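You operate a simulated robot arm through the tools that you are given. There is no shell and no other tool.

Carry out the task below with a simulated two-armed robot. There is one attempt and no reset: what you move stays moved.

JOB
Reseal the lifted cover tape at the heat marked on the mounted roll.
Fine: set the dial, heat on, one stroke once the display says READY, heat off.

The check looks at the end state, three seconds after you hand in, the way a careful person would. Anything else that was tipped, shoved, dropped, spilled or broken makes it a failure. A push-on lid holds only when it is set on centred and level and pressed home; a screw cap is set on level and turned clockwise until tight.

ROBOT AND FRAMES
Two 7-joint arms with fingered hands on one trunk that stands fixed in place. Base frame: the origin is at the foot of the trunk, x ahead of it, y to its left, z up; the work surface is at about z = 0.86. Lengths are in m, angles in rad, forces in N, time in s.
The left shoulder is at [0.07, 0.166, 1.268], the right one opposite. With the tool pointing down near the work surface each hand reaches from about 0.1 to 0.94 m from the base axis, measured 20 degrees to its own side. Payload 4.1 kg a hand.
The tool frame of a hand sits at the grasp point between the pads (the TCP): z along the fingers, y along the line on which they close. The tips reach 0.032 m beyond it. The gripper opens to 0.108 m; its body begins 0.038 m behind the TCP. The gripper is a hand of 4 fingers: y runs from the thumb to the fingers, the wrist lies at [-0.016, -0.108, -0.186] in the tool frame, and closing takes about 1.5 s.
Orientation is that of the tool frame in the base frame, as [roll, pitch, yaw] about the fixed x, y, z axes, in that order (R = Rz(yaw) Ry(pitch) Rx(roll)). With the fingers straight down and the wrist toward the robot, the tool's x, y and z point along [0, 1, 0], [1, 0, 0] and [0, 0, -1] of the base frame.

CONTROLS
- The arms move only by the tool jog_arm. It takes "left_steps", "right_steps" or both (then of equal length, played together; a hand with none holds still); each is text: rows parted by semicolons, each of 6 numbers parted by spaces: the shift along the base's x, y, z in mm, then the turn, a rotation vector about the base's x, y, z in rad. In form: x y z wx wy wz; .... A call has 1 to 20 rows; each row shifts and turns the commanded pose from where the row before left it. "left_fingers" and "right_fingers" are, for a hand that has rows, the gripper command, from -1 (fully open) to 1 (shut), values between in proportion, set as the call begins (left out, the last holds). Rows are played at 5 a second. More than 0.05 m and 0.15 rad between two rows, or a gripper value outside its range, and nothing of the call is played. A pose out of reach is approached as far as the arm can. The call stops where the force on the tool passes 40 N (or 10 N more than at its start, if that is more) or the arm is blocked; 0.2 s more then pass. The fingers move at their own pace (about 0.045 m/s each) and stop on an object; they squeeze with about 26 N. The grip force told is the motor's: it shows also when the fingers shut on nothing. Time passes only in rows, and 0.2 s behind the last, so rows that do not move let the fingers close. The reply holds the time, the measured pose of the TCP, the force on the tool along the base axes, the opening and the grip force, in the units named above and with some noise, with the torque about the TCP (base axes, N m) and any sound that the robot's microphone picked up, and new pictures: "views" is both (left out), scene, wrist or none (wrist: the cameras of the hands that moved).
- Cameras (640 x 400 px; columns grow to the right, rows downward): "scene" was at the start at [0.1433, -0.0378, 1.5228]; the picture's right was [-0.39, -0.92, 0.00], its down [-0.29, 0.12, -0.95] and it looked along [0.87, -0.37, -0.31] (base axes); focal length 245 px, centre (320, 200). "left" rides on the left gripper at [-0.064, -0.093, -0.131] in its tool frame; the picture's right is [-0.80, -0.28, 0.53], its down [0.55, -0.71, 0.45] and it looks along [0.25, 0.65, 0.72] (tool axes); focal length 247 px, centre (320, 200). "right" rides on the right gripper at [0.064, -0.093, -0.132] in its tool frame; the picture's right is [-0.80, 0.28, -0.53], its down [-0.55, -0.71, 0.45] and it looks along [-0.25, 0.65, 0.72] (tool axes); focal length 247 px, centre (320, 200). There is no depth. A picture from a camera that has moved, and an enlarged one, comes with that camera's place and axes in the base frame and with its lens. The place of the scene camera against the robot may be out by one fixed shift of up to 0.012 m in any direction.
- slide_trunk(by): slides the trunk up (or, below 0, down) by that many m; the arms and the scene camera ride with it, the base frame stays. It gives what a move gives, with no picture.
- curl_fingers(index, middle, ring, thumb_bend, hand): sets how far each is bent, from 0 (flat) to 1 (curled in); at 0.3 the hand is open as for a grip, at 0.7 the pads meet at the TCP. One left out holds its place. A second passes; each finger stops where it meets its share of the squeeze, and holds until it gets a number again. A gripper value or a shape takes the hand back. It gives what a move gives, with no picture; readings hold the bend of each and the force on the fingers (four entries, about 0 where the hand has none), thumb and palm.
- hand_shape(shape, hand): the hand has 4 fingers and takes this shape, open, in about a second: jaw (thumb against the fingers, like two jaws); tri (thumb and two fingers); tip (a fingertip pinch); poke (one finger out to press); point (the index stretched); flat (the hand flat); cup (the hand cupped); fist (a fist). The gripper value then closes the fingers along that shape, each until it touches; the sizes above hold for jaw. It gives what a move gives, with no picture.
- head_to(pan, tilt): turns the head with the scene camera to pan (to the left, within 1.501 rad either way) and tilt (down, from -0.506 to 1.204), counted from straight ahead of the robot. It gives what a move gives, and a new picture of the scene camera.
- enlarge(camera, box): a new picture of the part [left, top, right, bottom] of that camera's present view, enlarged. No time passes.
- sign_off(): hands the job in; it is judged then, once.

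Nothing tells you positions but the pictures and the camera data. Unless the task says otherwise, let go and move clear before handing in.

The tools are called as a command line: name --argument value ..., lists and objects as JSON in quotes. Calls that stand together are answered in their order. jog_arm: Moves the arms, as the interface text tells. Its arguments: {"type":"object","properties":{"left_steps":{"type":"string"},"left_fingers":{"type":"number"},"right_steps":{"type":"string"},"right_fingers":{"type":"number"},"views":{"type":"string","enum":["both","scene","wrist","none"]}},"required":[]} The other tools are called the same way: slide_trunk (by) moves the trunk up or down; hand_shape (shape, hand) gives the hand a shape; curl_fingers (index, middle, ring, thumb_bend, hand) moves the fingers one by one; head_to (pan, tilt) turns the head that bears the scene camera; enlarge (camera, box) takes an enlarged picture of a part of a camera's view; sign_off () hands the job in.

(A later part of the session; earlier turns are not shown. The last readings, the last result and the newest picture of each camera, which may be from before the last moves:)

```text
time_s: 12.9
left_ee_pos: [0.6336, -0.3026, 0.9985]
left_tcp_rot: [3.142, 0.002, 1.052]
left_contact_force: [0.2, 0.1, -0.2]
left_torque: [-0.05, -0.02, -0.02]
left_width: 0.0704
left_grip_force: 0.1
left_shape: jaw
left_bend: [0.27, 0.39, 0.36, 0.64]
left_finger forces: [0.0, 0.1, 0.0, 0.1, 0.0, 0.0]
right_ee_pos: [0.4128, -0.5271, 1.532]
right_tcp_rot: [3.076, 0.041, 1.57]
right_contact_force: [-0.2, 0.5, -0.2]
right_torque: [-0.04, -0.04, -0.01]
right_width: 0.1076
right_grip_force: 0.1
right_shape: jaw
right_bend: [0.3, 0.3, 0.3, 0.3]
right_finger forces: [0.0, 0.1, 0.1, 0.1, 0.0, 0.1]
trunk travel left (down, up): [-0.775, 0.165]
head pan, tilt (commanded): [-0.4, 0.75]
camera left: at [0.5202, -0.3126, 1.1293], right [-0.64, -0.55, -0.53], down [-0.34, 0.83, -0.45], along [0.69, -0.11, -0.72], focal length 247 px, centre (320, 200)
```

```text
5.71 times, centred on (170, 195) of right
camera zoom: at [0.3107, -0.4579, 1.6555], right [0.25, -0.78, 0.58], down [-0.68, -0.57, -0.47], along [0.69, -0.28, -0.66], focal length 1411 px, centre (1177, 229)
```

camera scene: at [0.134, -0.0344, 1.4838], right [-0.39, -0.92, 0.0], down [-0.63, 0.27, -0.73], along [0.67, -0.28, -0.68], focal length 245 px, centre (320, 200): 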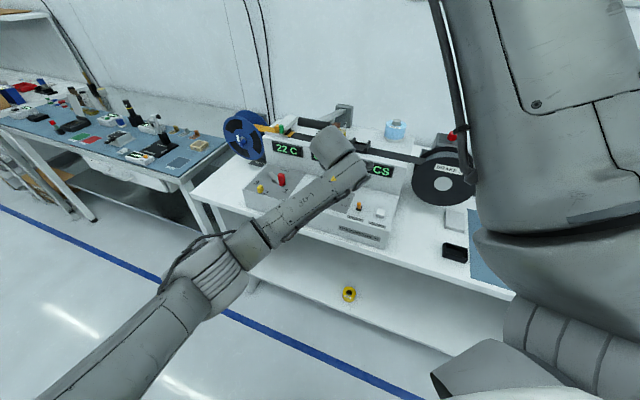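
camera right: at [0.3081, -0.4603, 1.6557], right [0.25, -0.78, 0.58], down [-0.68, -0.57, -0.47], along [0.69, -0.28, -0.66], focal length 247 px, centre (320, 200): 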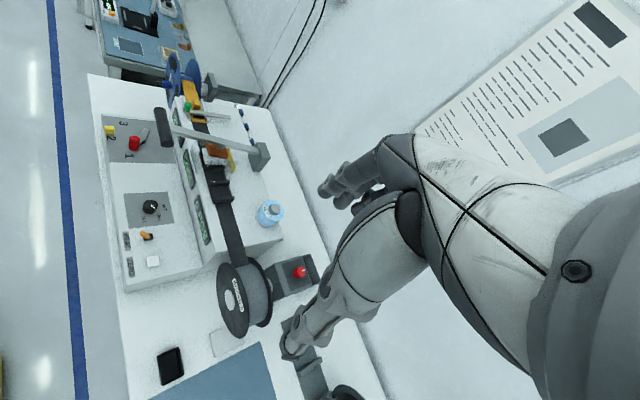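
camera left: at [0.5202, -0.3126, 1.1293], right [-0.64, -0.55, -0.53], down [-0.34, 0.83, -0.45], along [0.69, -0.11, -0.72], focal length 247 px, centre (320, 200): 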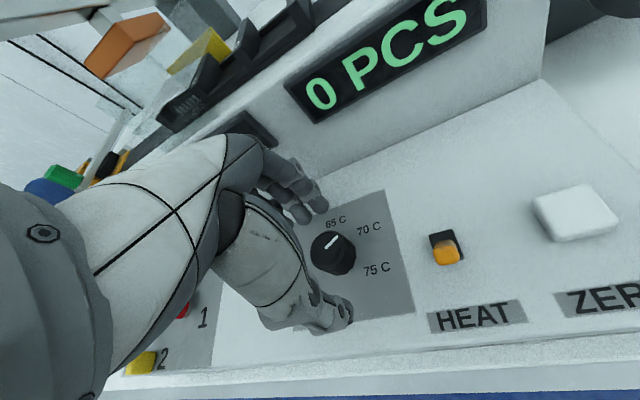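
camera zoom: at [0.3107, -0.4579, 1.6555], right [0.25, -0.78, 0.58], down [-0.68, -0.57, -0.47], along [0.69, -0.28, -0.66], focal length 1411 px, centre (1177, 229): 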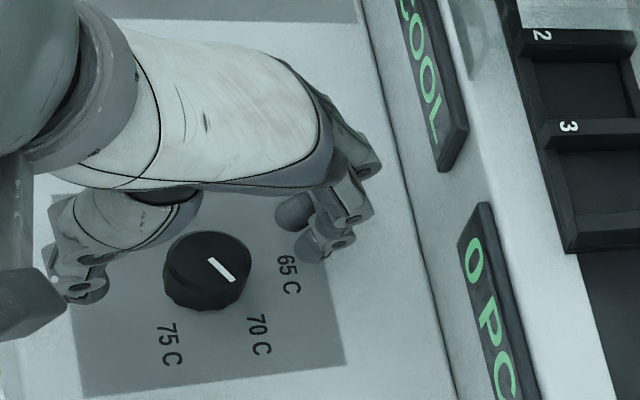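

The knob lies centred between thumb and fingers. I will go down another 10 mm and close on it.

jog_arm --left_steps "0 0 -5 0 0 0;0 0 -5 0 0 0" --views "none"

jog_arm --left_steps "0 0 0 0 0 0;0 0 0 0 0 0;0 0 0 0 0 0;0 0 0 0 0 0;0 0 0 0 0 0;0 0 0 0 0 0" --left_fingers 1 --views "wrist"

enlarge --camera "right" --box '[130, 160, 210, 230]'

enlarge --camera "left" --box '[220, 170, 440, 350]'

```text
time_s: 13.5
left_ee_pos: [0.6335, -0.3027, 0.9879]
left_tcp_rot: [-3.139, 0.002, 1.048]
left_contact_force: [0.1, 0.0, -0.4]
left_torque: [0.01, 0.0, -0.01]
left_width: 0.0702
left_grip_force: 0.0
left_shape: jaw
left_bend: [0.27, 0.39, 0.36, 0.64]
left_finger forces: [0.1, 0.1, 0.0, 0.0, 0.0, 0.0]
right_ee_pos: [0.4129, -0.5278, 1.5324]
right_tcp_rot: [3.076, 0.04, 1.569]
right_contact_force: [0.1, 0.3, 0.1]
right_torque: [0.01, 0.0, -0.01]
right_width: 0.1077
right_grip_force: 0.1
right_shape: jaw
right_bend: [0.3, 0.3, 0.3, 0.3]
right_finger forces: [0.0, 0.0, 0.0, 0.1, 0.0, 0.1]
trunk travel left (down, up): [-0.775, 0.165]
head pan, tilt (commanded): [-0.4, 0.75]
```

```text
time_s: 14.9
left_ee_pos: [0.6336, -0.3028, 0.9872]
left_tcp_rot: [3.141, 0.002, 1.051]
left_contact_force: [-3.2, 2.1, -2.4]
left_torque: [0.04, 0.04, 0.02]
left_width: 0.0239
left_grip_force: 25.7
left_shape: jaw
left_bend: [0.74, 0.55, 0.6, 0.74]
left_finger forces: [12.8, 6.6, 0.0, 0.1, 22.9, 0.0]
right_ee_pos: [0.4128, -0.5269, 1.5334]
right_tcp_rot: [3.077, 0.04, 1.571]
right_contact_force: [0.5, 0.0, 0.1]
right_torque: [0.02, 0.01, 0.02]
right_width: 0.1073
right_grip_force: 0.1
right_shape: jaw
right_bend: [0.3, 0.3, 0.3, 0.3]
right_finger forces: [0.0, 0.0, 0.0, 0.0, 0.0, 0.0]
trunk travel left (down, up): [-0.775, 0.165]
head pan, tilt (commanded): [-0.4, 0.75]
camera left: at [0.5197, -0.3126, 1.1189], right [-0.64, -0.55, -0.53], down [-0.34, 0.83, -0.45], along [0.69, -0.11, -0.72], focal length 247 px, centre (320, 200)
```

left: 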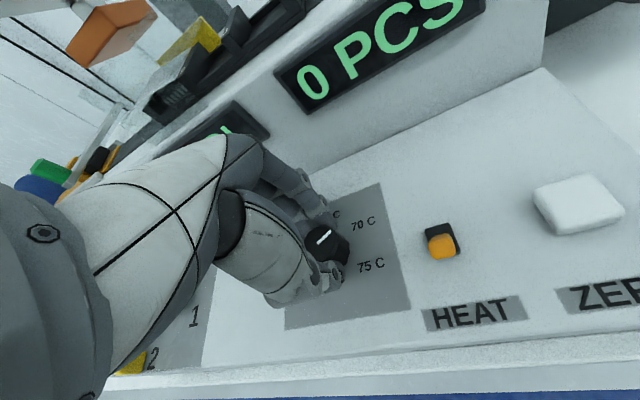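

```text
5.71 times, centred on (170, 195) of right
camera zoom: at [0.3106, -0.4581, 1.6555], right [0.25, -0.78, 0.58], down [-0.68, -0.57, -0.47], along [0.69, -0.28, -0.66], focal length 1411 px, centre (1177, 229)
```

zoom: 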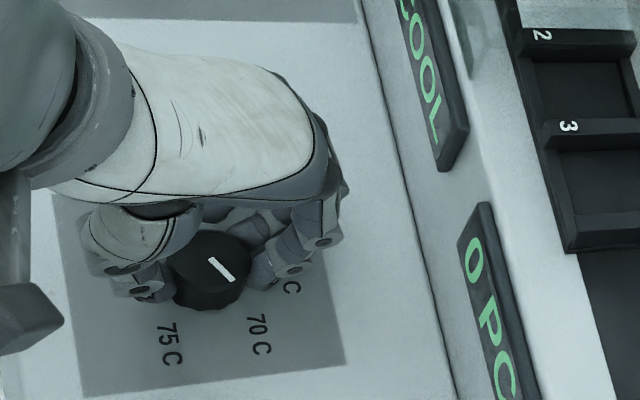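

```text
2.22 times, centred on (330, 260) of left
camera zoom: at [0.5197, -0.3126, 1.1189], right [-0.64, -0.55, -0.53], down [-0.34, 0.83, -0.45], along [0.69, -0.11, -0.72], focal length 549 px, centre (298, 67)
```

zoom: 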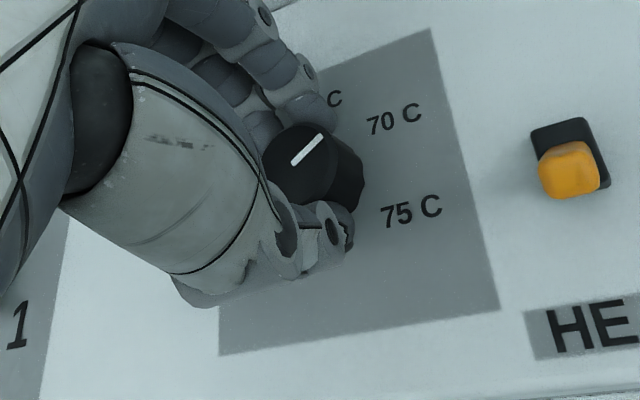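

The fingers hold the knob firmly (thumb 23 N, index 13 N, middle 7 N) with the axis at the TCP. I will turn it counter-clockwise seen from above by about 60° toward 65.

jog_arm --left_steps "0 0 0 0 0 0.13;0 0 0 0 0 0.13;0 0 0 0 0 0.13;0 0 0 0 0 0.13" --views "wrist"

enlarge --camera "right" --box '[130, 160, 210, 230]'

enlarge --camera "left" --box '[220, 170, 440, 350]'

```text
time_s: 16.1
left_ee_pos: [0.6639, -0.2699, 0.9855]
left_tcp_rot: [3.123, -0.019, 1.62]
left_contact_force: [0.8, -0.5, -1.0]
left_torque: [0.0, 0.04, -0.02]
left_width: 0.0194
left_grip_force: 26.0
left_shape: jaw
left_bend: [0.75, 0.74, 0.6, 0.82]
left_finger forces: [0.0, 0.0, 0.1, 0.0, 0.1, 0.0]
right_ee_pos: [0.4153, -0.5265, 1.5332]
right_tcp_rot: [3.08, 0.04, 1.569]
right_contact_force: [1.1, 0.3, 0.0]
right_torque: [0.01, 0.01, -0.03]
right_width: 0.1075
right_grip_force: 0.1
right_shape: jaw
right_bend: [0.3, 0.3, 0.3, 0.3]
right_finger forces: [0.0, 0.0, 0.1, 0.0, 0.1, 0.0]
trunk travel left (down, up): [-0.775, 0.165]
head pan, tilt (commanded): [-0.4, 0.75]
stopped in row 4 (left hand): the arm was blocked; the commanded pose is now the measured one
camera left: at [0.5716, -0.3409, 1.114], right [-0.23, -0.8, -0.55], down [-0.72, 0.52, -0.45], along [0.65, 0.29, -0.7], focal length 247 px, centre (320, 200)
```

left: 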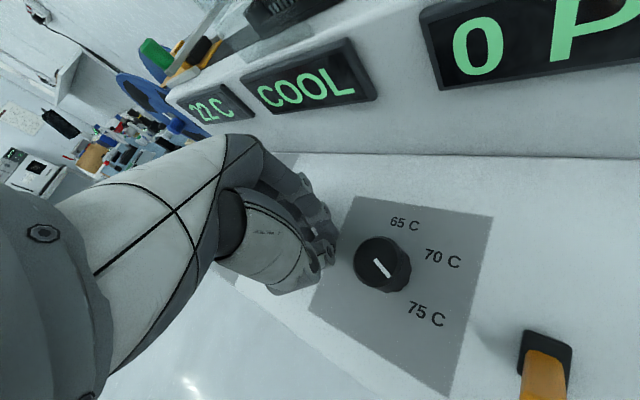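

```text
5.71 times, centred on (170, 195) of right
camera zoom: at [0.312, -0.4567, 1.6556], right [0.25, -0.78, 0.58], down [-0.68, -0.57, -0.47], along [0.69, -0.28, -0.66], focal length 1411 px, centre (1177, 229)
```

zoom: 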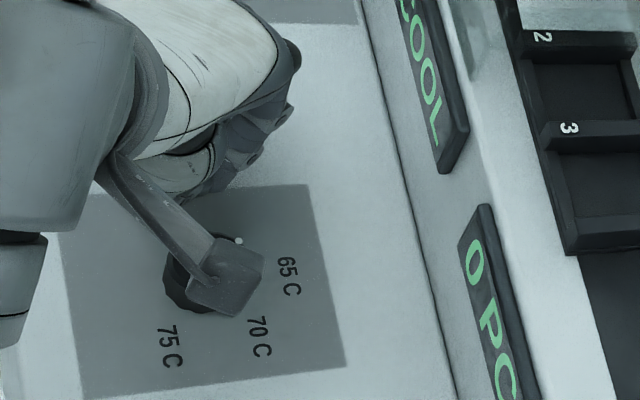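

```text
2.22 times, centred on (330, 260) of left
camera zoom: at [0.5716, -0.3409, 1.114], right [-0.23, -0.8, -0.55], down [-0.72, 0.52, -0.45], along [0.65, 0.29, -0.7], focal length 549 px, centre (298, 67)
```

zoom: 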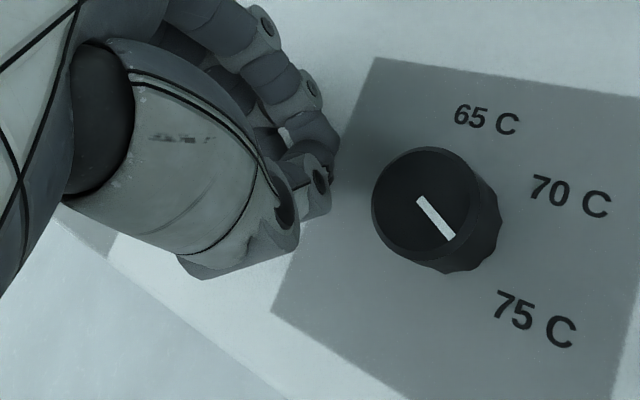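

The left wrist reached its turning limit, so the hand slid off sideways and the knob has turned toward 75; nothing else is disturbed. I will back out toward the front, then ratchet the knob in smaller bites within the wrist's range.

jog_arm --left_steps "-16 12 0 0 0 0;-16 12 0 0 0 0;-16 12 0 0 0 0;-16 12 0 0 0 0" --left_fingers -0.3 --views "wrist"

enlarge --camera "right" --box '[110, 120, 230, 230]'

```text
time_s: 17.3
left_ee_pos: [0.6223, -0.1966, 0.9881]
left_tcp_rot: [3.093, -0.046, 1.654]
left_contact_force: [0.8, -0.3, 0.6]
left_torque: [0.02, 0.03, 0.0]
left_width: 0.0698
left_grip_force: 0.0
left_shape: jaw
left_bend: [0.27, 0.39, 0.37, 0.64]
left_finger forces: [0.1, 0.0, 0.0, 0.0, 0.1, 0.0]
right_ee_pos: [0.4128, -0.5281, 1.532]
right_tcp_rot: [3.077, 0.04, 1.567]
right_contact_force: [1.1, -0.4, 0.2]
right_torque: [0.01, -0.01, 0.02]
right_width: 0.108
right_grip_force: 0.1
right_shape: jaw
right_bend: [0.3, 0.3, 0.3, 0.3]
right_finger forces: [0.0, 0.0, 0.1, 0.1, 0.0, 0.0]
trunk travel left (down, up): [-0.775, 0.165]
head pan, tilt (commanded): [-0.4, 0.75]
stopped in row 4 (left hand): the arm was blocked; the commanded pose is now the measured one
camera left: at [0.5284, -0.2748, 1.1109], right [-0.19, -0.79, -0.58], down [-0.73, 0.51, -0.45], along [0.66, 0.34, -0.67], focal length 247 px, centre (320, 200)
```

left: 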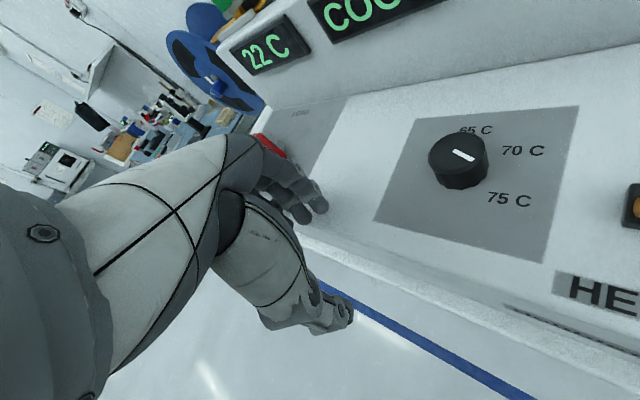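

```text
3.64 times, centred on (170, 175) of right
camera zoom: at [0.3109, -0.4585, 1.6553], right [0.25, -0.78, 0.58], down [-0.68, -0.57, -0.47], along [0.69, -0.28, -0.66], focal length 898 px, centre (866, 291)
```

zoom: 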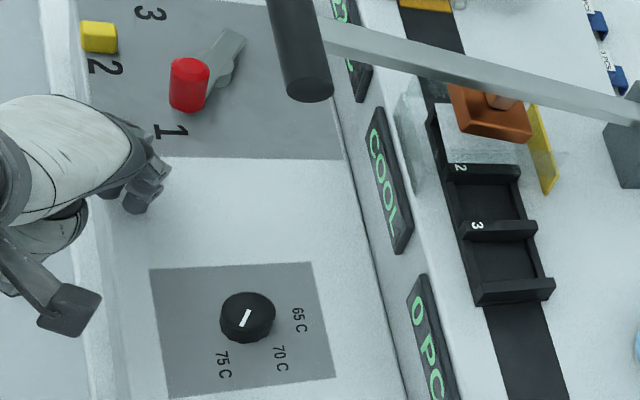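

The hand is free to the left of the dial, and the dial now points to 75. I will swing the hand back to the earlier working orientation in front of the dial and level it.

jog_arm --left_steps "-10 -8 6 -0.01 0.009 -0.12;-10 -10 6 -0.01 0.009 -0.12;-11 -11 6 -0.01 0.009 -0.12;-11 -12 6 -0.01 0.009 -0.12;-10 -12 6 -0.01 0.009 -0.12" --views "wrist"

```text
time_s: 18.7
left_ee_pos: [0.6022, -0.2083, 1.0037]
left_tcp_rot: [3.134, -0.05, 1.105]
left_contact_force: [-0.3, 0.6, 0.1]
left_torque: [-0.01, 0.01, -0.01]
left_width: 0.0699
left_grip_force: 0.1
left_shape: jaw
left_bend: [0.27, 0.39, 0.37, 0.64]
left_finger forces: [0.0, 0.1, 0.0, 0.0, 0.0, 0.1]
right_ee_pos: [0.4138, -0.5287, 1.5325]
right_tcp_rot: [3.077, 0.04, 1.568]
right_contact_force: [-0.2, 0.5, -0.1]
right_torque: [0.01, -0.01, -0.02]
right_width: 0.1077
right_grip_force: 0.0
right_shape: jaw
right_bend: [0.3, 0.3, 0.3, 0.3]
right_finger forces: [0.1, 0.0, 0.1, 0.0, 0.0, 0.0]
trunk travel left (down, up): [-0.775, 0.165]
head pan, tilt (commanded): [-0.4, 0.75]
stopped in row 5 (left hand): the arm was blocked; the commanded pose is now the measured one
camera left: at [0.4851, -0.2294, 1.1318], right [-0.59, -0.56, -0.58], down [-0.37, 0.83, -0.42], along [0.71, -0.04, -0.7], focal length 247 px, centre (320, 200)
```

left: 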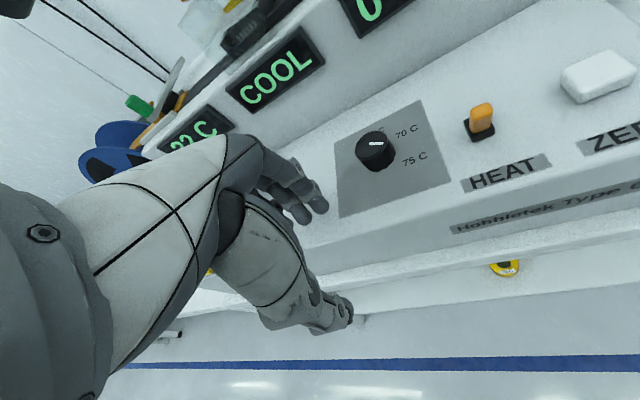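

The arm reports blocked again although forces are nil, so I want to see how the arm is folded before going on.

head_to --pan -0.2 --tilt 0.85

enlarge --camera "right" --box '[0, 40, 300, 300]'

```text
time_s: 19.4
left_ee_pos: [0.6016, -0.208, 1.0058]
left_tcp_rot: [3.134, -0.051, 1.101]
left_contact_force: [0.1, -0.7, -0.5]
left_torque: [0.01, 0.0, 0.01]
left_width: 0.0697
left_grip_force: 0.1
left_shape: jaw
left_bend: [0.27, 0.39, 0.37, 0.64]
left_finger forces: [0.0, 0.0, 0.0, 0.0, 0.0, 0.1]
right_ee_pos: [0.4127, -0.5283, 1.5333]
right_tcp_rot: [3.077, 0.04, 1.569]
right_contact_force: [-0.5, 0.4, 0.1]
right_torque: [0.02, -0.02, 0.05]
right_width: 0.1078
right_grip_force: 0.1
right_shape: jaw
right_bend: [0.3, 0.3, 0.3, 0.3]
right_finger forces: [0.1, 0.0, 0.0, 0.1, 0.0, 0.0]
trunk travel left (down, up): [-0.775, 0.165]
head pan, tilt (commanded): [-0.201, 0.85]
camera scene: at [0.1342, -0.0167, 1.4759], right [-0.2, -0.98, 0.0], down [-0.74, 0.15, -0.66], along [0.65, -0.13, -0.75], focal length 245 px, centre (320, 200)
```

scene: 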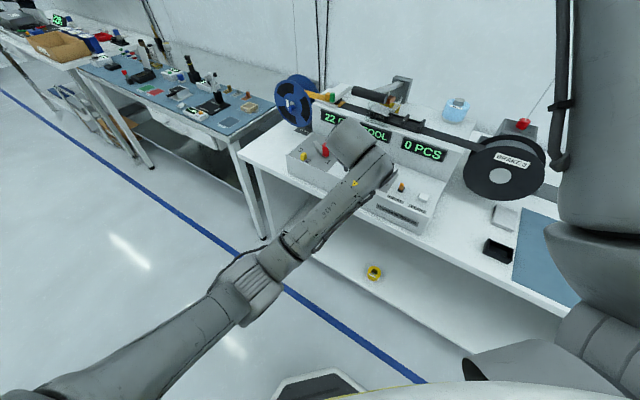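

```text
1.54 times, centred on (150, 170) of right
camera zoom: at [0.3106, -0.4583, 1.6554], right [0.25, -0.78, 0.58], down [-0.68, -0.57, -0.47], along [0.69, -0.28, -0.66], focal length 380 px, centre (582, 246)
```

zoom: 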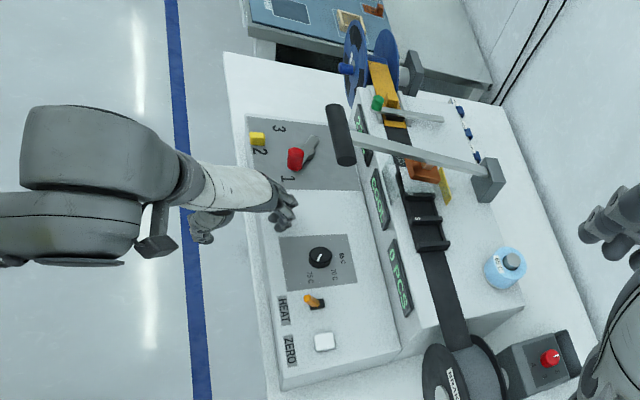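

The left arm's elbow is low and the wrist is bent hard, which explains the joint limit. I will draw the hand back and up, then raise the trunk so the forearm comes down to the dial more naturally.

jog_arm --left_steps "-15 10 10 0 0 -0.05;-15 10 20 0 0.01 -0.05;-15 10 35 0 0.01 -0.05;-10 0 40 0 0.01 -0.05;-10 0 40 0 0.01 -0.05;0 0 40 0 0.01 -0.05;0 0 40 0 0 -0.05" --views "scene"

slide_trunk --by 0.16

head_to --pan -0.35 --tilt 0.9

```text
time_s: 21.0
left_ee_pos: [0.5333, -0.1784, 1.2308]
left_tcp_rot: [-3.112, -0.019, 0.749]
left_contact_force: [0.6, -0.9, 0.6]
left_torque: [-0.01, 0.02, -0.02]
left_width: 0.0701
left_grip_force: 0.1
left_shape: jaw
left_bend: [0.27, 0.39, 0.36, 0.64]
left_finger forces: [0.1, 0.0, 0.1, 0.0, 0.1, 0.1]
right_ee_pos: [0.4134, -0.527, 1.5327]
right_tcp_rot: [3.077, 0.041, 1.567]
right_contact_force: [0.8, 0.7, -0.6]
right_torque: [0.0, -0.05, 0.03]
right_width: 0.1078
right_grip_force: 0.1
right_shape: jaw
right_bend: [0.3, 0.3, 0.3, 0.3]
right_finger forces: [0.0, 0.0, 0.0, 0.0, 0.0, 0.0]
trunk travel left (down, up): [-0.775, 0.165]
head pan, tilt (commanded): [-0.201, 0.85]
camera scene: at [0.1342, -0.0164, 1.4758], right [-0.2, -0.98, 0.0], down [-0.74, 0.15, -0.66], along [0.65, -0.13, -0.75], focal length 245 px, centre (320, 200)
```

scene: 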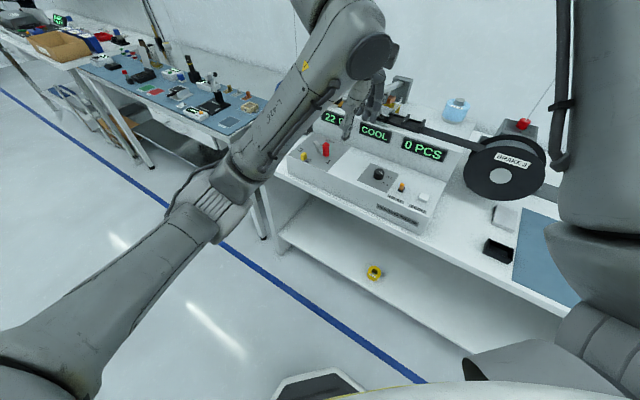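

```text
time_s: 22.9
left_ee_pos: [0.5332, -0.1785, 1.3888]
left_tcp_rot: [-3.112, -0.017, 0.751]
left_contact_force: [0.7, 0.3, 0.2]
left_torque: [0.02, 0.01, 0.01]
left_width: 0.0703
left_grip_force: 0.2
left_shape: jaw
left_bend: [0.27, 0.39, 0.36, 0.64]
left_finger forces: [0.0, 0.1, 0.0, 0.1, 0.0, 0.0]
right_ee_pos: [0.4125, -0.5279, 1.6926]
right_tcp_rot: [3.077, 0.041, 1.568]
right_contact_force: [-0.6, -0.5, 0.2]
right_torque: [0.01, 0.02, -0.02]
right_width: 0.1077
right_grip_force: 0.0
right_shape: jaw
right_bend: [0.3, 0.3, 0.3, 0.3]
right_finger forces: [0.0, 0.0, 0.1, 0.0, 0.0, 0.0]
trunk travel left (down, up): [-0.935, 0.005]
head pan, tilt (commanded): [-0.201, 0.85]
```

```text
time_s: 23.6
left_ee_pos: [0.5331, -0.1778, 1.3892]
left_tcp_rot: [-3.112, -0.019, 0.75]
left_contact_force: [-0.3, 0.0, 0.2]
left_torque: [0.02, -0.01, -0.01]
left_width: 0.07
left_grip_force: 0.1
left_shape: jaw
left_bend: [0.27, 0.39, 0.36, 0.64]
left_finger forces: [0.0, 0.0, 0.0, 0.0, 0.0, 0.0]
right_ee_pos: [0.4125, -0.5281, 1.6924]
right_tcp_rot: [3.076, 0.04, 1.569]
right_contact_force: [0.0, 0.0, -1.1]
right_torque: [0.04, 0.0, 0.02]
right_width: 0.108
right_grip_force: 0.0
right_shape: jaw
right_bend: [0.3, 0.3, 0.3, 0.3]
right_finger forces: [0.0, 0.0, 0.0, 0.1, 0.0, 0.0]
trunk travel left (down, up): [-0.935, 0.005]
head pan, tilt (commanded): [-0.351, 0.901]
camera scene: at [0.1286, -0.0271, 1.632], right [-0.34, -0.94, 0.0], down [-0.74, 0.27, -0.62], along [0.58, -0.21, -0.78], focal length 245 px, centre (320, 200)
```

scene: 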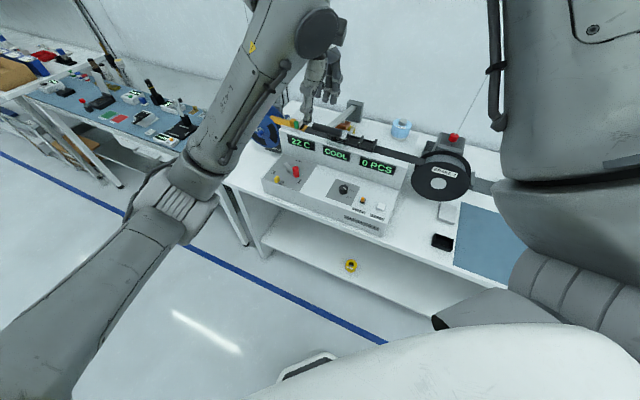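

The trunk is raised and the left hand is at about [0.533, −0.178, 1.389]. I will come down again in front of the dial, levelling the hand, and check how far the wrist can turn there.

jog_arm --left_steps "4 -8 -41 -0.0043 -0.0008 0.0375;4 -8 -41 -0.0043 -0.0008 0.0375;4 -8 -41 -0.0043 -0.0008 0.0375;4 -8 -41 -0.0043 -0.0008 0.0375;4 -9 -41 -0.0043 -0.0008 0.0375;4 -9 -41 -0.0043 -0.0008 0.0375;4 -9 -41 -0.0043 -0.0008 0.0375;4 -9 -41 -0.0043 -0.0008 0.0375" --views "scene"

jog_arm --left_steps "0 0 0 0 0 0.1;0 0 0 0 0 0.1;0 0 0 0 0 0.1;0 0 0 0 0 0.1" --views "scene"

```text
time_s: 25.4
left_ee_pos: [0.5774, -0.2359, 1.0638]
left_tcp_rot: [3.136, -0.017, 1.062]
left_contact_force: [0.5, -0.7, 0.5]
left_torque: [0.02, -0.03, 0.0]
left_width: 0.0701
left_grip_force: 0.0
left_shape: jaw
left_bend: [0.27, 0.39, 0.36, 0.64]
left_finger forces: [0.0, 0.1, 0.0, 0.0, 0.0, 0.1]
right_ee_pos: [0.4121, -0.5294, 1.6918]
right_tcp_rot: [3.078, 0.04, 1.57]
right_contact_force: [1.0, -0.9, -0.8]
right_torque: [-0.03, 0.03, 0.01]
right_width: 0.1081
right_grip_force: 0.1
right_shape: jaw
right_bend: [0.3, 0.3, 0.3, 0.3]
right_finger forces: [0.1, 0.0, 0.0, 0.1, 0.1, 0.0]
trunk travel left (down, up): [-0.935, 0.005]
head pan, tilt (commanded): [-0.351, 0.901]
camera scene: at [0.1289, -0.0276, 1.632], right [-0.34, -0.94, 0.0], down [-0.74, 0.27, -0.62], along [0.58, -0.21, -0.78], focal length 245 px, centre (320, 200)
```

scene: 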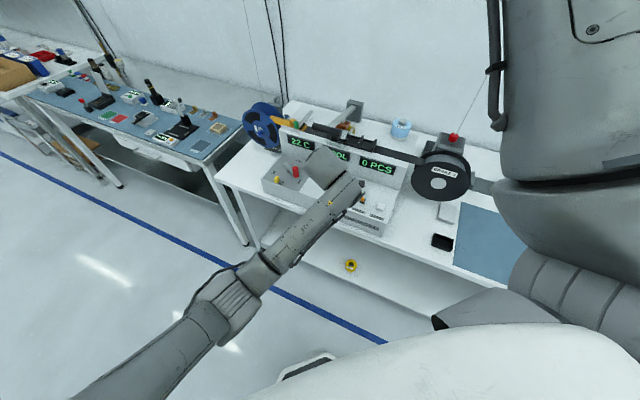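

```text
time_s: 26.2
left_ee_pos: [0.6277, -0.1471, 1.0325]
left_tcp_rot: [3.116, -0.132, 1.447]
left_contact_force: [-0.7, -0.5, -0.2]
left_torque: [-0.01, 0.0, -0.02]
left_width: 0.0699
left_grip_force: 0.1
left_shape: jaw
left_bend: [0.27, 0.39, 0.36, 0.64]
left_finger forces: [0.0, 0.0, 0.1, 0.0, 0.1, 0.0]
right_ee_pos: [0.4151, -0.5276, 1.6935]
right_tcp_rot: [3.078, 0.04, 1.569]
right_contact_force: [-0.6, 0.4, -0.9]
right_torque: [-0.06, -0.03, -0.01]
right_width: 0.1078
right_grip_force: 0.0
right_shape: jaw
right_bend: [0.3, 0.3, 0.3, 0.3]
right_finger forces: [0.0, 0.1, 0.0, 0.1, 0.0, 0.0]
trunk travel left (down, up): [-0.935, 0.005]
head pan, tilt (commanded): [-0.351, 0.901]
stopped in row 4 (left hand): the arm was blocked; the commanded pose is now the measured one
camera scene: at [0.1289, -0.0264, 1.632], right [-0.34, -0.94, 0.0], down [-0.74, 0.27, -0.62], along [0.58, -0.21, -0.78], focal length 245 px, centre (320, 200)
```

scene: 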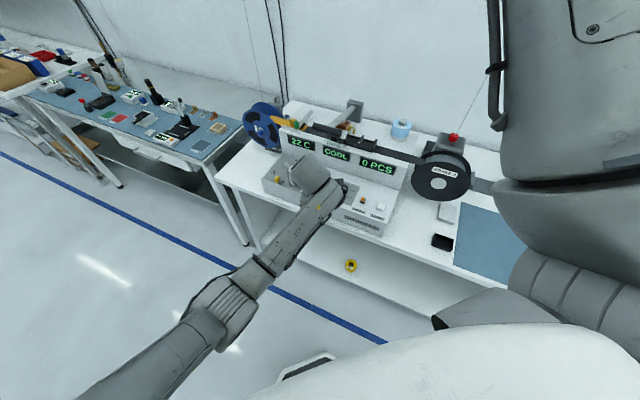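

Turning further left than yaw ≈1.05 is beyond the wrist there, so the usable range lies the other way. I will bring the hand back in front of the dial and test turning it clockwise (yaw down to about 0.2) at a safe height.

jog_arm --left_steps "-10 -10 10 -0.021 0.007 -0.083;-10 -16 10 -0.021 0.007 -0.083;-10 -16 8 -0.021 0.007 -0.083;-11 -18 8 -0.021 0.007 -0.083;-11 -19 6 -0.021 0.007 -0.083;-11 -19 6 -0.021 0.007 -0.083" --views "none"

jog_arm --left_steps "0 0 0 0 0 -0.12;0 0 0 0 0 -0.12;0 0 0 0 0 -0.12;0 0 0 0 0 -0.12;0 0 0 0 0 -0.12;0 0 0 0 0 -0.12" --views "scene"

```text
time_s: 27.6
left_ee_pos: [0.6167, -0.1607, 1.0463]
left_tcp_rot: [-3.139, -0.127, 1.039]
left_contact_force: [0.4, 0.7, 1.4]
left_torque: [0.02, -0.02, -0.02]
left_width: 0.07
left_grip_force: 0.0
left_shape: jaw
left_bend: [0.27, 0.39, 0.36, 0.64]
left_finger forces: [0.0, 0.0, 0.0, 0.1, 0.0, 0.0]
right_ee_pos: [0.4121, -0.5281, 1.6927]
right_tcp_rot: [3.077, 0.04, 1.568]
right_contact_force: [0.4, -0.7, 0.0]
right_torque: [-0.02, -0.02, -0.02]
right_width: 0.1077
right_grip_force: 0.1
right_shape: jaw
right_bend: [0.3, 0.3, 0.3, 0.3]
right_finger forces: [0.0, 0.1, 0.1, 0.0, 0.0, 0.0]
trunk travel left (down, up): [-0.935, 0.005]
head pan, tilt (commanded): [-0.351, 0.901]
stopped in row 6 (left hand): the arm was blocked; the commanded pose is now the measured one
```

```text
time_s: 29.0
left_ee_pos: [0.6138, -0.1653, 1.0476]
left_tcp_rot: [3.141, -0.122, 0.312]
left_contact_force: [-0.1, 0.2, -0.4]
left_torque: [-0.02, 0.01, 0.01]
left_width: 0.0701
left_grip_force: 0.0
left_shape: jaw
left_bend: [0.27, 0.39, 0.36, 0.64]
left_finger forces: [0.0, 0.0, 0.1, 0.1, 0.0, 0.1]
right_ee_pos: [0.4133, -0.5281, 1.6926]
right_tcp_rot: [3.077, 0.04, 1.569]
right_contact_force: [-0.2, -0.1, -0.2]
right_torque: [0.02, -0.03, 0.02]
right_width: 0.1075
right_grip_force: 0.0
right_shape: jaw
right_bend: [0.3, 0.3, 0.3, 0.3]
right_finger forces: [0.0, 0.0, 0.1, 0.0, 0.0, 0.0]
trunk travel left (down, up): [-0.935, 0.005]
head pan, tilt (commanded): [-0.351, 0.901]
camera scene: at [0.1291, -0.0265, 1.6319], right [-0.34, -0.94, 0.0], down [-0.74, 0.27, -0.62], along [0.58, -0.21, -0.78], focal length 245 px, centre (320, 200)
```

scene: 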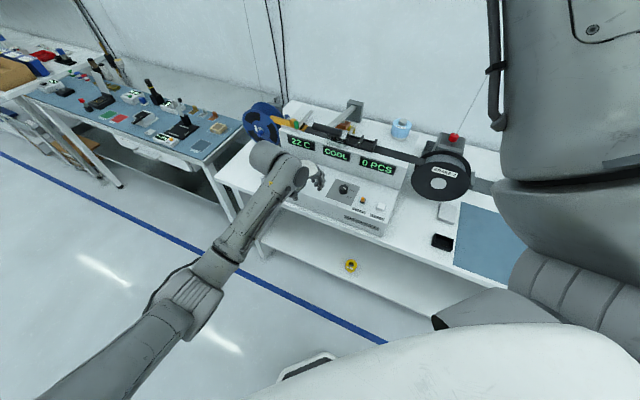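

Clockwise turning works freely (yaw 0.31 now). I will also tilt the hand back about 0.35 rad so that the wrist is lower and further from the lever handle, which eases both the wrist limit and the clearance.

jog_arm --left_steps "0 0 0 -0.123 0.003 0;0 0 0 -0.123 0.003 0;0 0 0 -0.123 0.003 0" --views "scene"

enlarge --camera "right" --box '[60, 40, 320, 300]'

```text
time_s: 29.8
left_ee_pos: [0.614, -0.1645, 1.0466]
left_tcp_rot: [2.793, 0.008, 0.335]
left_contact_force: [-0.2, 0.3, 0.0]
left_torque: [-0.01, 0.0, -0.01]
left_width: 0.0702
left_grip_force: 0.0
left_shape: jaw
left_bend: [0.27, 0.39, 0.36, 0.64]
left_finger forces: [0.0, 0.0, 0.0, 0.0, 0.0, 0.0]
right_ee_pos: [0.4126, -0.5273, 1.6925]
right_tcp_rot: [3.076, 0.04, 1.57]
right_contact_force: [-0.2, -0.1, 0.1]
right_torque: [-0.02, -0.01, 0.0]
right_width: 0.1076
right_grip_force: 0.1
right_shape: jaw
right_bend: [0.3, 0.3, 0.3, 0.3]
right_finger forces: [0.1, 0.1, 0.0, 0.0, 0.0, 0.1]
trunk travel left (down, up): [-0.935, 0.005]
head pan, tilt (commanded): [-0.351, 0.901]
camera scene: at [0.1285, -0.0266, 1.632], right [-0.34, -0.94, 0.0], down [-0.74, 0.27, -0.62], along [0.58, -0.21, -0.78], focal length 245 px, centre (320, 200)
```

scene: 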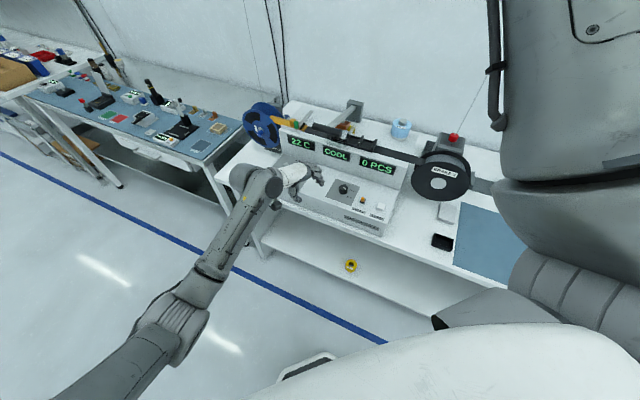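

```text
1.54 times, centred on (190, 170) of right
camera zoom: at [0.3106, -0.4579, 1.8155], right [0.25, -0.78, 0.58], down [-0.68, -0.57, -0.47], along [0.69, -0.28, -0.66], focal length 380 px, centre (520, 246)
```

zoom: 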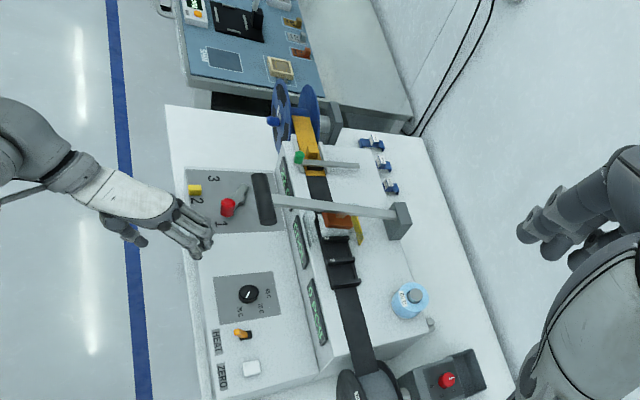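

The hand is now tilted nicely and clear of everything. I will turn it a little more clockwise and bring it to just in front of the dial, at knob-top height.

jog_arm --left_steps "0 0 0 0 0 -0.117;0 0 0 0 0 -0.117;4 -15 -15 0 0 0;4 -15 -15 0 0 0;3 -15 -13 0 0 0" --views "wrist"

enlarge --camera "right" --box '[100, 130, 240, 250]'

enlarge --camera "left" --box '[220, 120, 440, 300]'

```text
time_s: 31.0
left_ee_pos: [0.6263, -0.2102, 1.0059]
left_tcp_rot: [2.796, 0.006, 0.101]
left_contact_force: [-0.4, 0.4, 0.7]
left_torque: [0.01, -0.01, -0.03]
left_width: 0.0703
left_grip_force: 0.1
left_shape: jaw
left_bend: [0.27, 0.39, 0.36, 0.64]
left_finger forces: [0.1, 0.0, 0.0, 0.0, 0.0, 0.1]
right_ee_pos: [0.4133, -0.5277, 1.6924]
right_tcp_rot: [3.077, 0.041, 1.569]
right_contact_force: [1.1, -0.2, -0.1]
right_torque: [0.0, 0.01, 0.02]
right_width: 0.1079
right_grip_force: 0.1
right_shape: jaw
right_bend: [0.3, 0.3, 0.3, 0.3]
right_finger forces: [0.0, 0.0, 0.0, 0.0, 0.1, 0.0]
trunk travel left (down, up): [-0.935, 0.005]
head pan, tilt (commanded): [-0.351, 0.901]
camera left: at [0.5476, -0.0861, 1.098], right [-0.81, 0.0, -0.59], down [0.49, 0.56, -0.66], along [0.33, -0.83, -0.46], focal length 247 px, centre (320, 200)
```

left: 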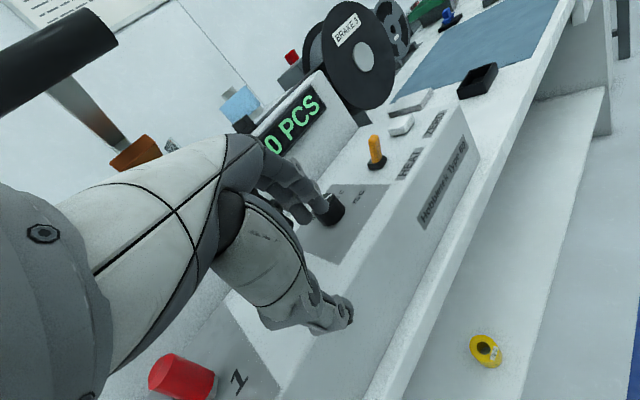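

```text
3.33 times, centred on (170, 190) of right
camera zoom: at [0.3116, -0.4587, 1.8151], right [0.25, -0.78, 0.58], down [-0.68, -0.57, -0.47], along [0.69, -0.28, -0.67], focal length 823 px, centre (820, 233)
```

zoom: 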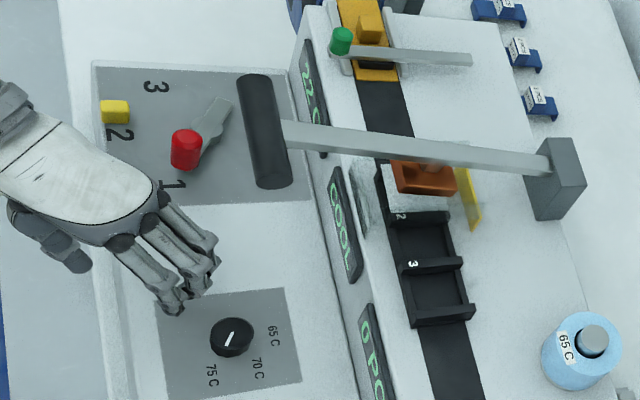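

```text
2.22 times, centred on (330, 210) of left
camera zoom: at [0.5476, -0.0861, 1.098], right [-0.81, 0.0, -0.59], down [0.49, 0.56, -0.66], along [0.33, -0.83, -0.46], focal length 549 px, centre (298, 178)
```

zoom: 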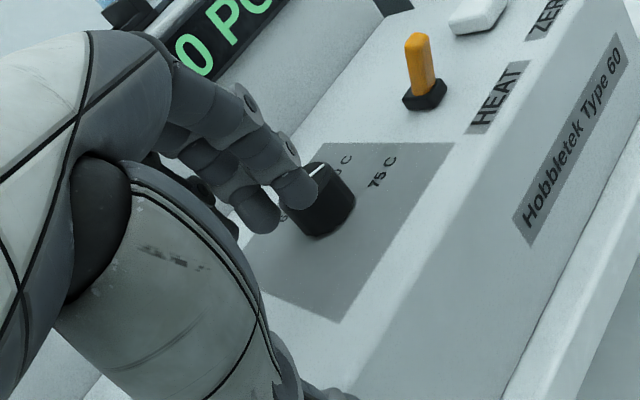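

The fingertips are just in front of and above the knob, clear of the red selector and the lever handle. I will slide in along the fingers' direction until the knob is between thumb and fingers.

jog_arm --left_steps "2 -23 -1 0 0 0;2 -23 -1 0 0 0;2 -23 -1 0 0 0;2 -23 -1 0 0 0" --views "wrist"

enlarge --camera "right" --box '[120, 160, 220, 250]'

enlarge --camera "left" --box '[240, 150, 440, 320]'

```text
time_s: 32.0
left_ee_pos: [0.6333, -0.3024, 1.0018]
left_tcp_rot: [2.797, 0.006, 0.102]
left_contact_force: [-0.1, -0.3, 0.2]
left_torque: [-0.01, -0.01, -0.01]
left_width: 0.07
left_grip_force: 0.1
left_shape: jaw
left_bend: [0.27, 0.39, 0.36, 0.64]
left_finger forces: [0.0, 0.0, 0.1, 0.0, 0.1, 0.0]
right_ee_pos: [0.4132, -0.5295, 1.6922]
right_tcp_rot: [3.077, 0.039, 1.569]
right_contact_force: [1.0, -0.3, -0.1]
right_torque: [0.01, 0.02, -0.01]
right_width: 0.1078
right_grip_force: 0.1
right_shape: jaw
right_bend: [0.3, 0.3, 0.3, 0.3]
right_finger forces: [0.0, 0.1, 0.0, 0.0, 0.0, 0.0]
trunk travel left (down, up): [-0.935, 0.005]
head pan, tilt (commanded): [-0.351, 0.901]
camera left: at [0.555, -0.1782, 1.093], right [-0.81, 0.01, -0.59], down [0.49, 0.57, -0.66], along [0.33, -0.82, -0.46], focal length 247 px, centre (320, 200)
```

left: 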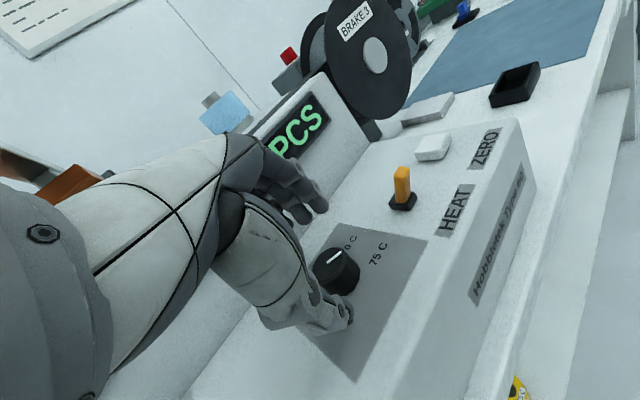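

```text
4.44 times, centred on (170, 205) of right
camera zoom: at [0.3103, -0.4605, 1.8148], right [0.25, -0.78, 0.58], down [-0.68, -0.57, -0.47], along [0.69, -0.28, -0.66], focal length 1098 px, centre (987, 178)
```

zoom: 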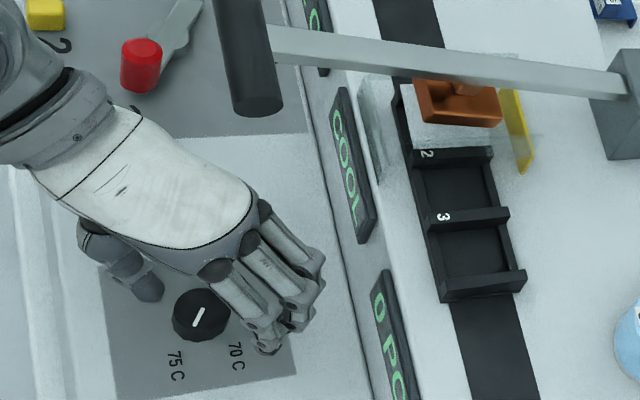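

```text
2.35 times, centred on (340, 235) of left
camera zoom: at [0.555, -0.1782, 1.093], right [-0.81, 0.01, -0.59], down [0.49, 0.57, -0.66], along [0.33, -0.82, -0.46], focal length 581 px, centre (273, 118)
```

zoom: 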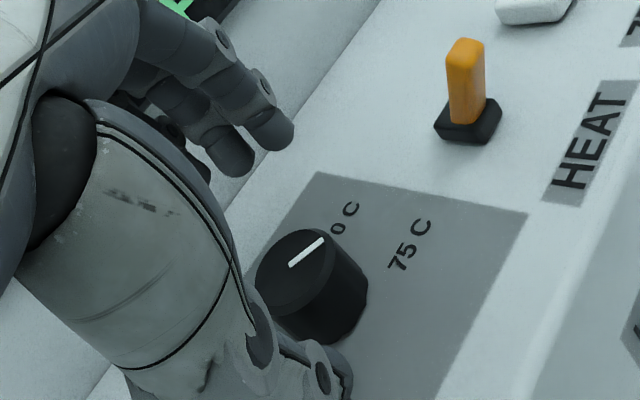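

The knob is centred under the hand. I will reduce the tilt a little so both thumb and fingers overlap the knob's side, narrow the opening to about 50 mm and lower 14 mm.

jog_arm --left_steps "0 0 0 0.075 0.008 0;0 0 0 0.075 0.008 0;0 0 -7 0 0 0;0 0 -7 0 0 0" --left_fingers 0.05 --views "wrist"

enlarge --camera "left" --box '[240, 150, 440, 320]'

enlarge --camera "right" --box '[120, 160, 220, 250]'

```text
time_s: 33.0
left_ee_pos: [0.6356, -0.295, 0.9966]
left_tcp_rot: [2.947, 0.0, 0.111]
left_contact_force: [-0.2, 0.1, 0.1]
left_torque: [-0.01, 0.0, 0.01]
left_width: 0.0516
left_grip_force: 0.0
left_shape: jaw
left_bend: [0.74, 0.46, 0.43, 0.71]
left_finger forces: [0.1, 0.1, 0.0, 0.0, 0.0, 0.0]
left hand out of reach, approached as far as the arm can: row 3, 4
right_ee_pos: [0.4132, -0.5268, 1.6924]
right_tcp_rot: [3.077, 0.039, 1.568]
right_contact_force: [0.4, 0.5, -0.6]
right_torque: [-0.04, -0.01, -0.01]
right_width: 0.1076
right_grip_force: 0.0
right_shape: jaw
right_bend: [0.3, 0.3, 0.3, 0.3]
right_finger forces: [0.1, 0.1, 0.0, 0.0, 0.0, 0.0]
trunk travel left (down, up): [-0.935, 0.005]
head pan, tilt (commanded): [-0.351, 0.901]
camera left: at [0.5583, -0.1869, 1.1056], right [-0.81, 0.09, -0.58], down [0.48, 0.66, -0.58], along [0.33, -0.74, -0.58], focal length 247 px, centre (320, 200)
```

left: 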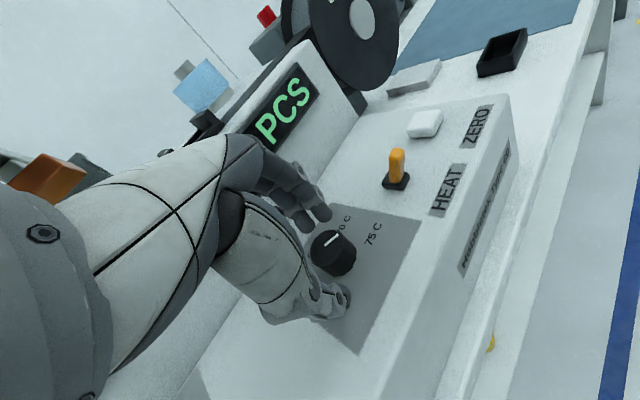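

```text
2.35 times, centred on (340, 235) of left
camera zoom: at [0.5583, -0.1869, 1.1056], right [-0.81, 0.09, -0.58], down [0.48, 0.66, -0.58], along [0.33, -0.74, -0.58], focal length 581 px, centre (273, 118)
```

zoom: 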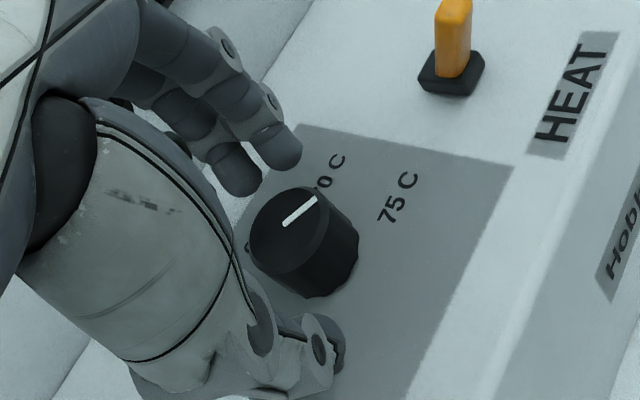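

```text
4.44 times, centred on (170, 205) of right
camera zoom: at [0.3106, -0.4573, 1.8157], right [0.25, -0.78, 0.58], down [-0.68, -0.57, -0.47], along [0.69, -0.28, -0.66], focal length 1098 px, centre (987, 178)
```

zoom: 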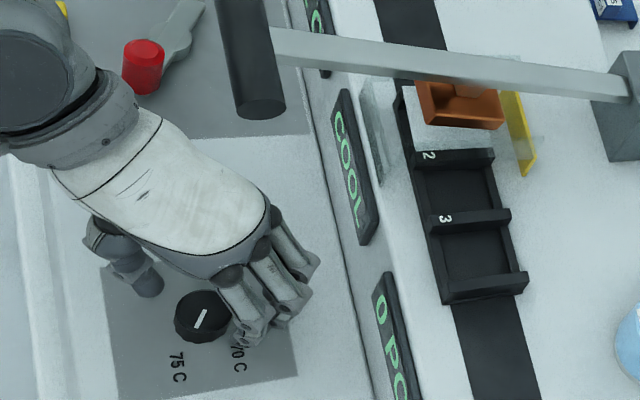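

The wrist needs the larger tilt at this depth, so I will tilt back to about 0.35 rad, narrow the fingers to about 45 mm and check where the TCP settles.

jog_arm --left_steps "0 0 0 -0.08 -0.009 0;0 0 0 -0.08 -0.009 0;0 0 0 0 0 0" --left_fingers 0.17 --views "wrist"

enlarge --camera "left" --box '[240, 150, 440, 320]'

```text
time_s: 33.8
left_ee_pos: [0.6443, -0.2888, 0.9969]
left_tcp_rot: [2.793, -0.014, 0.117]
left_contact_force: [0.4, 0.1, -0.3]
left_torque: [0.01, 0.02, -0.03]
left_width: 0.0449
left_grip_force: 0.1
left_shape: jaw
left_bend: [0.74, 0.48, 0.46, 0.73]
left_finger forces: [0.0, 0.1, 0.1, 0.1, 0.1, 0.1]
right_ee_pos: [0.4121, -0.5287, 1.6921]
right_tcp_rot: [3.078, 0.041, 1.569]
right_contact_force: [0.0, 0.0, -0.7]
right_torque: [0.03, 0.01, 0.01]
right_width: 0.1079
right_grip_force: 0.0
right_shape: jaw
right_bend: [0.3, 0.3, 0.3, 0.3]
right_finger forces: [0.0, 0.0, 0.1, 0.0, 0.0, 0.0]
trunk travel left (down, up): [-0.935, 0.005]
head pan, tilt (commanded): [-0.351, 0.901]
camera left: at [0.563, -0.1654, 1.0874], right [-0.79, -0.01, -0.61], down [0.49, 0.57, -0.65], along [0.35, -0.82, -0.45], focal length 247 px, centre (320, 200)
```

left: 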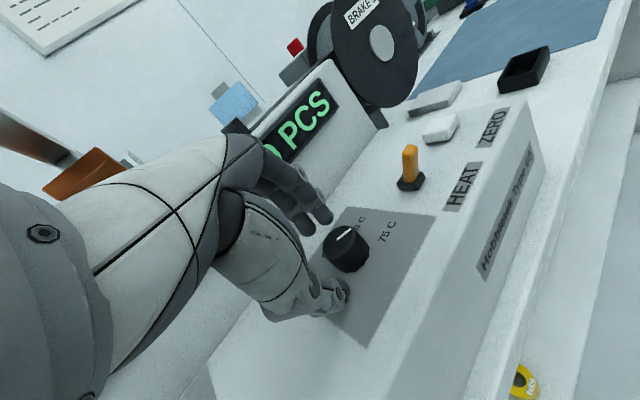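

```text
2.35 times, centred on (340, 235) of left
camera zoom: at [0.563, -0.1654, 1.0874], right [-0.79, -0.01, -0.61], down [0.49, 0.57, -0.65], along [0.35, -0.82, -0.45], focal length 581 px, centre (273, 118)
```

zoom: 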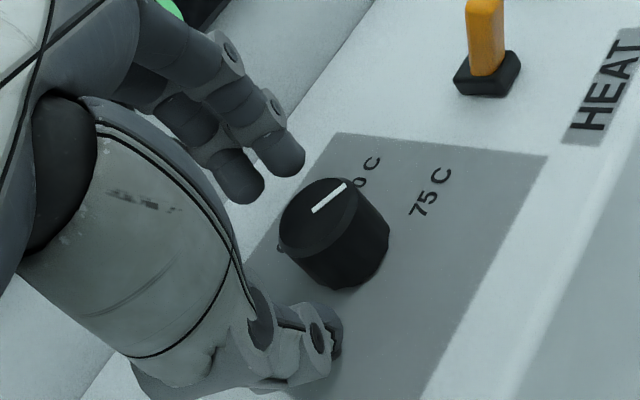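

The wrist is against its bend limit here, so I will lean the hand back a little further (about 0.45 rad) and swing toward the middle of its range, lifting slightly, to see whether it frees up.

jog_arm --left_steps "0 0 3 -0.05 -0.006 0.08;0 0 3 -0.05 -0.006 0.08;0 0 0 0 0 0.08;0 0 0 0 0 0" --views "wrist"

enlarge --camera "right" --box '[120, 160, 220, 250]'

```text
time_s: 35.0
left_ee_pos: [0.6704, -0.2461, 0.9912]
left_tcp_rot: [2.721, -0.046, 0.392]
left_contact_force: [2.1, 2.8, 11.4]
left_torque: [0.29, -0.05, -0.05]
left_width: 0.0438
left_grip_force: 0.1
left_shape: jaw
left_bend: [0.74, 0.48, 0.46, 0.76]
left_finger forces: [0.1, 0.0, 0.1, 0.1, 11.4, 0.0]
right_ee_pos: [0.4104, -0.5274, 1.6929]
right_tcp_rot: [3.075, 0.04, 1.569]
right_contact_force: [-0.4, 0.0, 0.3]
right_torque: [0.01, 0.05, -0.02]
right_width: 0.1077
right_grip_force: 0.0
right_shape: jaw
right_bend: [0.3, 0.3, 0.3, 0.3]
right_finger forces: [0.0, 0.0, 0.0, 0.0, 0.0, 0.0]
trunk travel left (down, up): [-0.935, 0.005]
head pan, tilt (commanded): [-0.351, 0.901]
stopped in row 4 (left hand): the arm was blocked; the commanded pose is now the measured one
camera left: at [0.5534, -0.1449, 1.0699], right [-0.73, -0.26, -0.64], down [0.36, 0.65, -0.67], along [0.59, -0.72, -0.38], focal length 247 px, centre (320, 200)
```

left: 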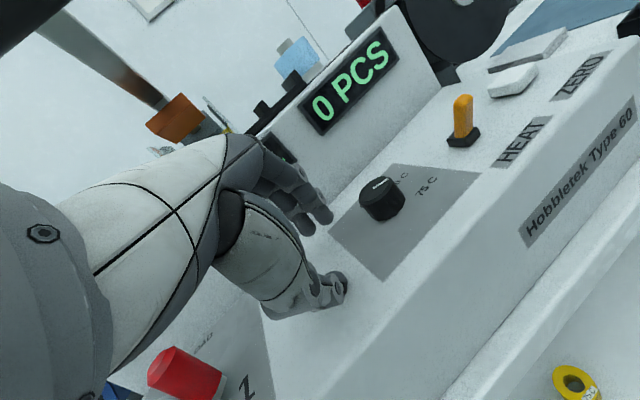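

```text
4.44 times, centred on (170, 205) of right
camera zoom: at [0.3087, -0.4573, 1.8161], right [0.25, -0.78, 0.58], down [-0.68, -0.57, -0.47], along [0.69, -0.28, -0.66], focal length 1098 px, centre (987, 178)
```

zoom: 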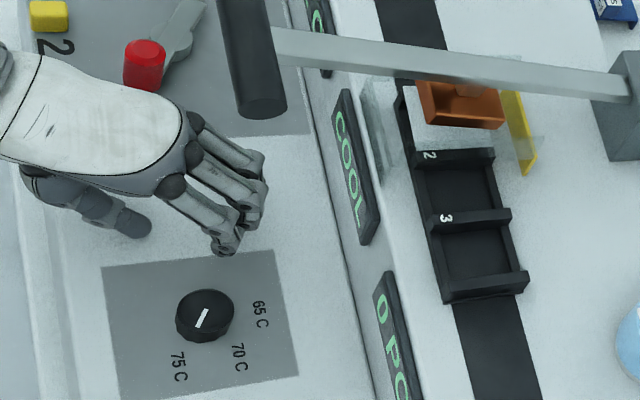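

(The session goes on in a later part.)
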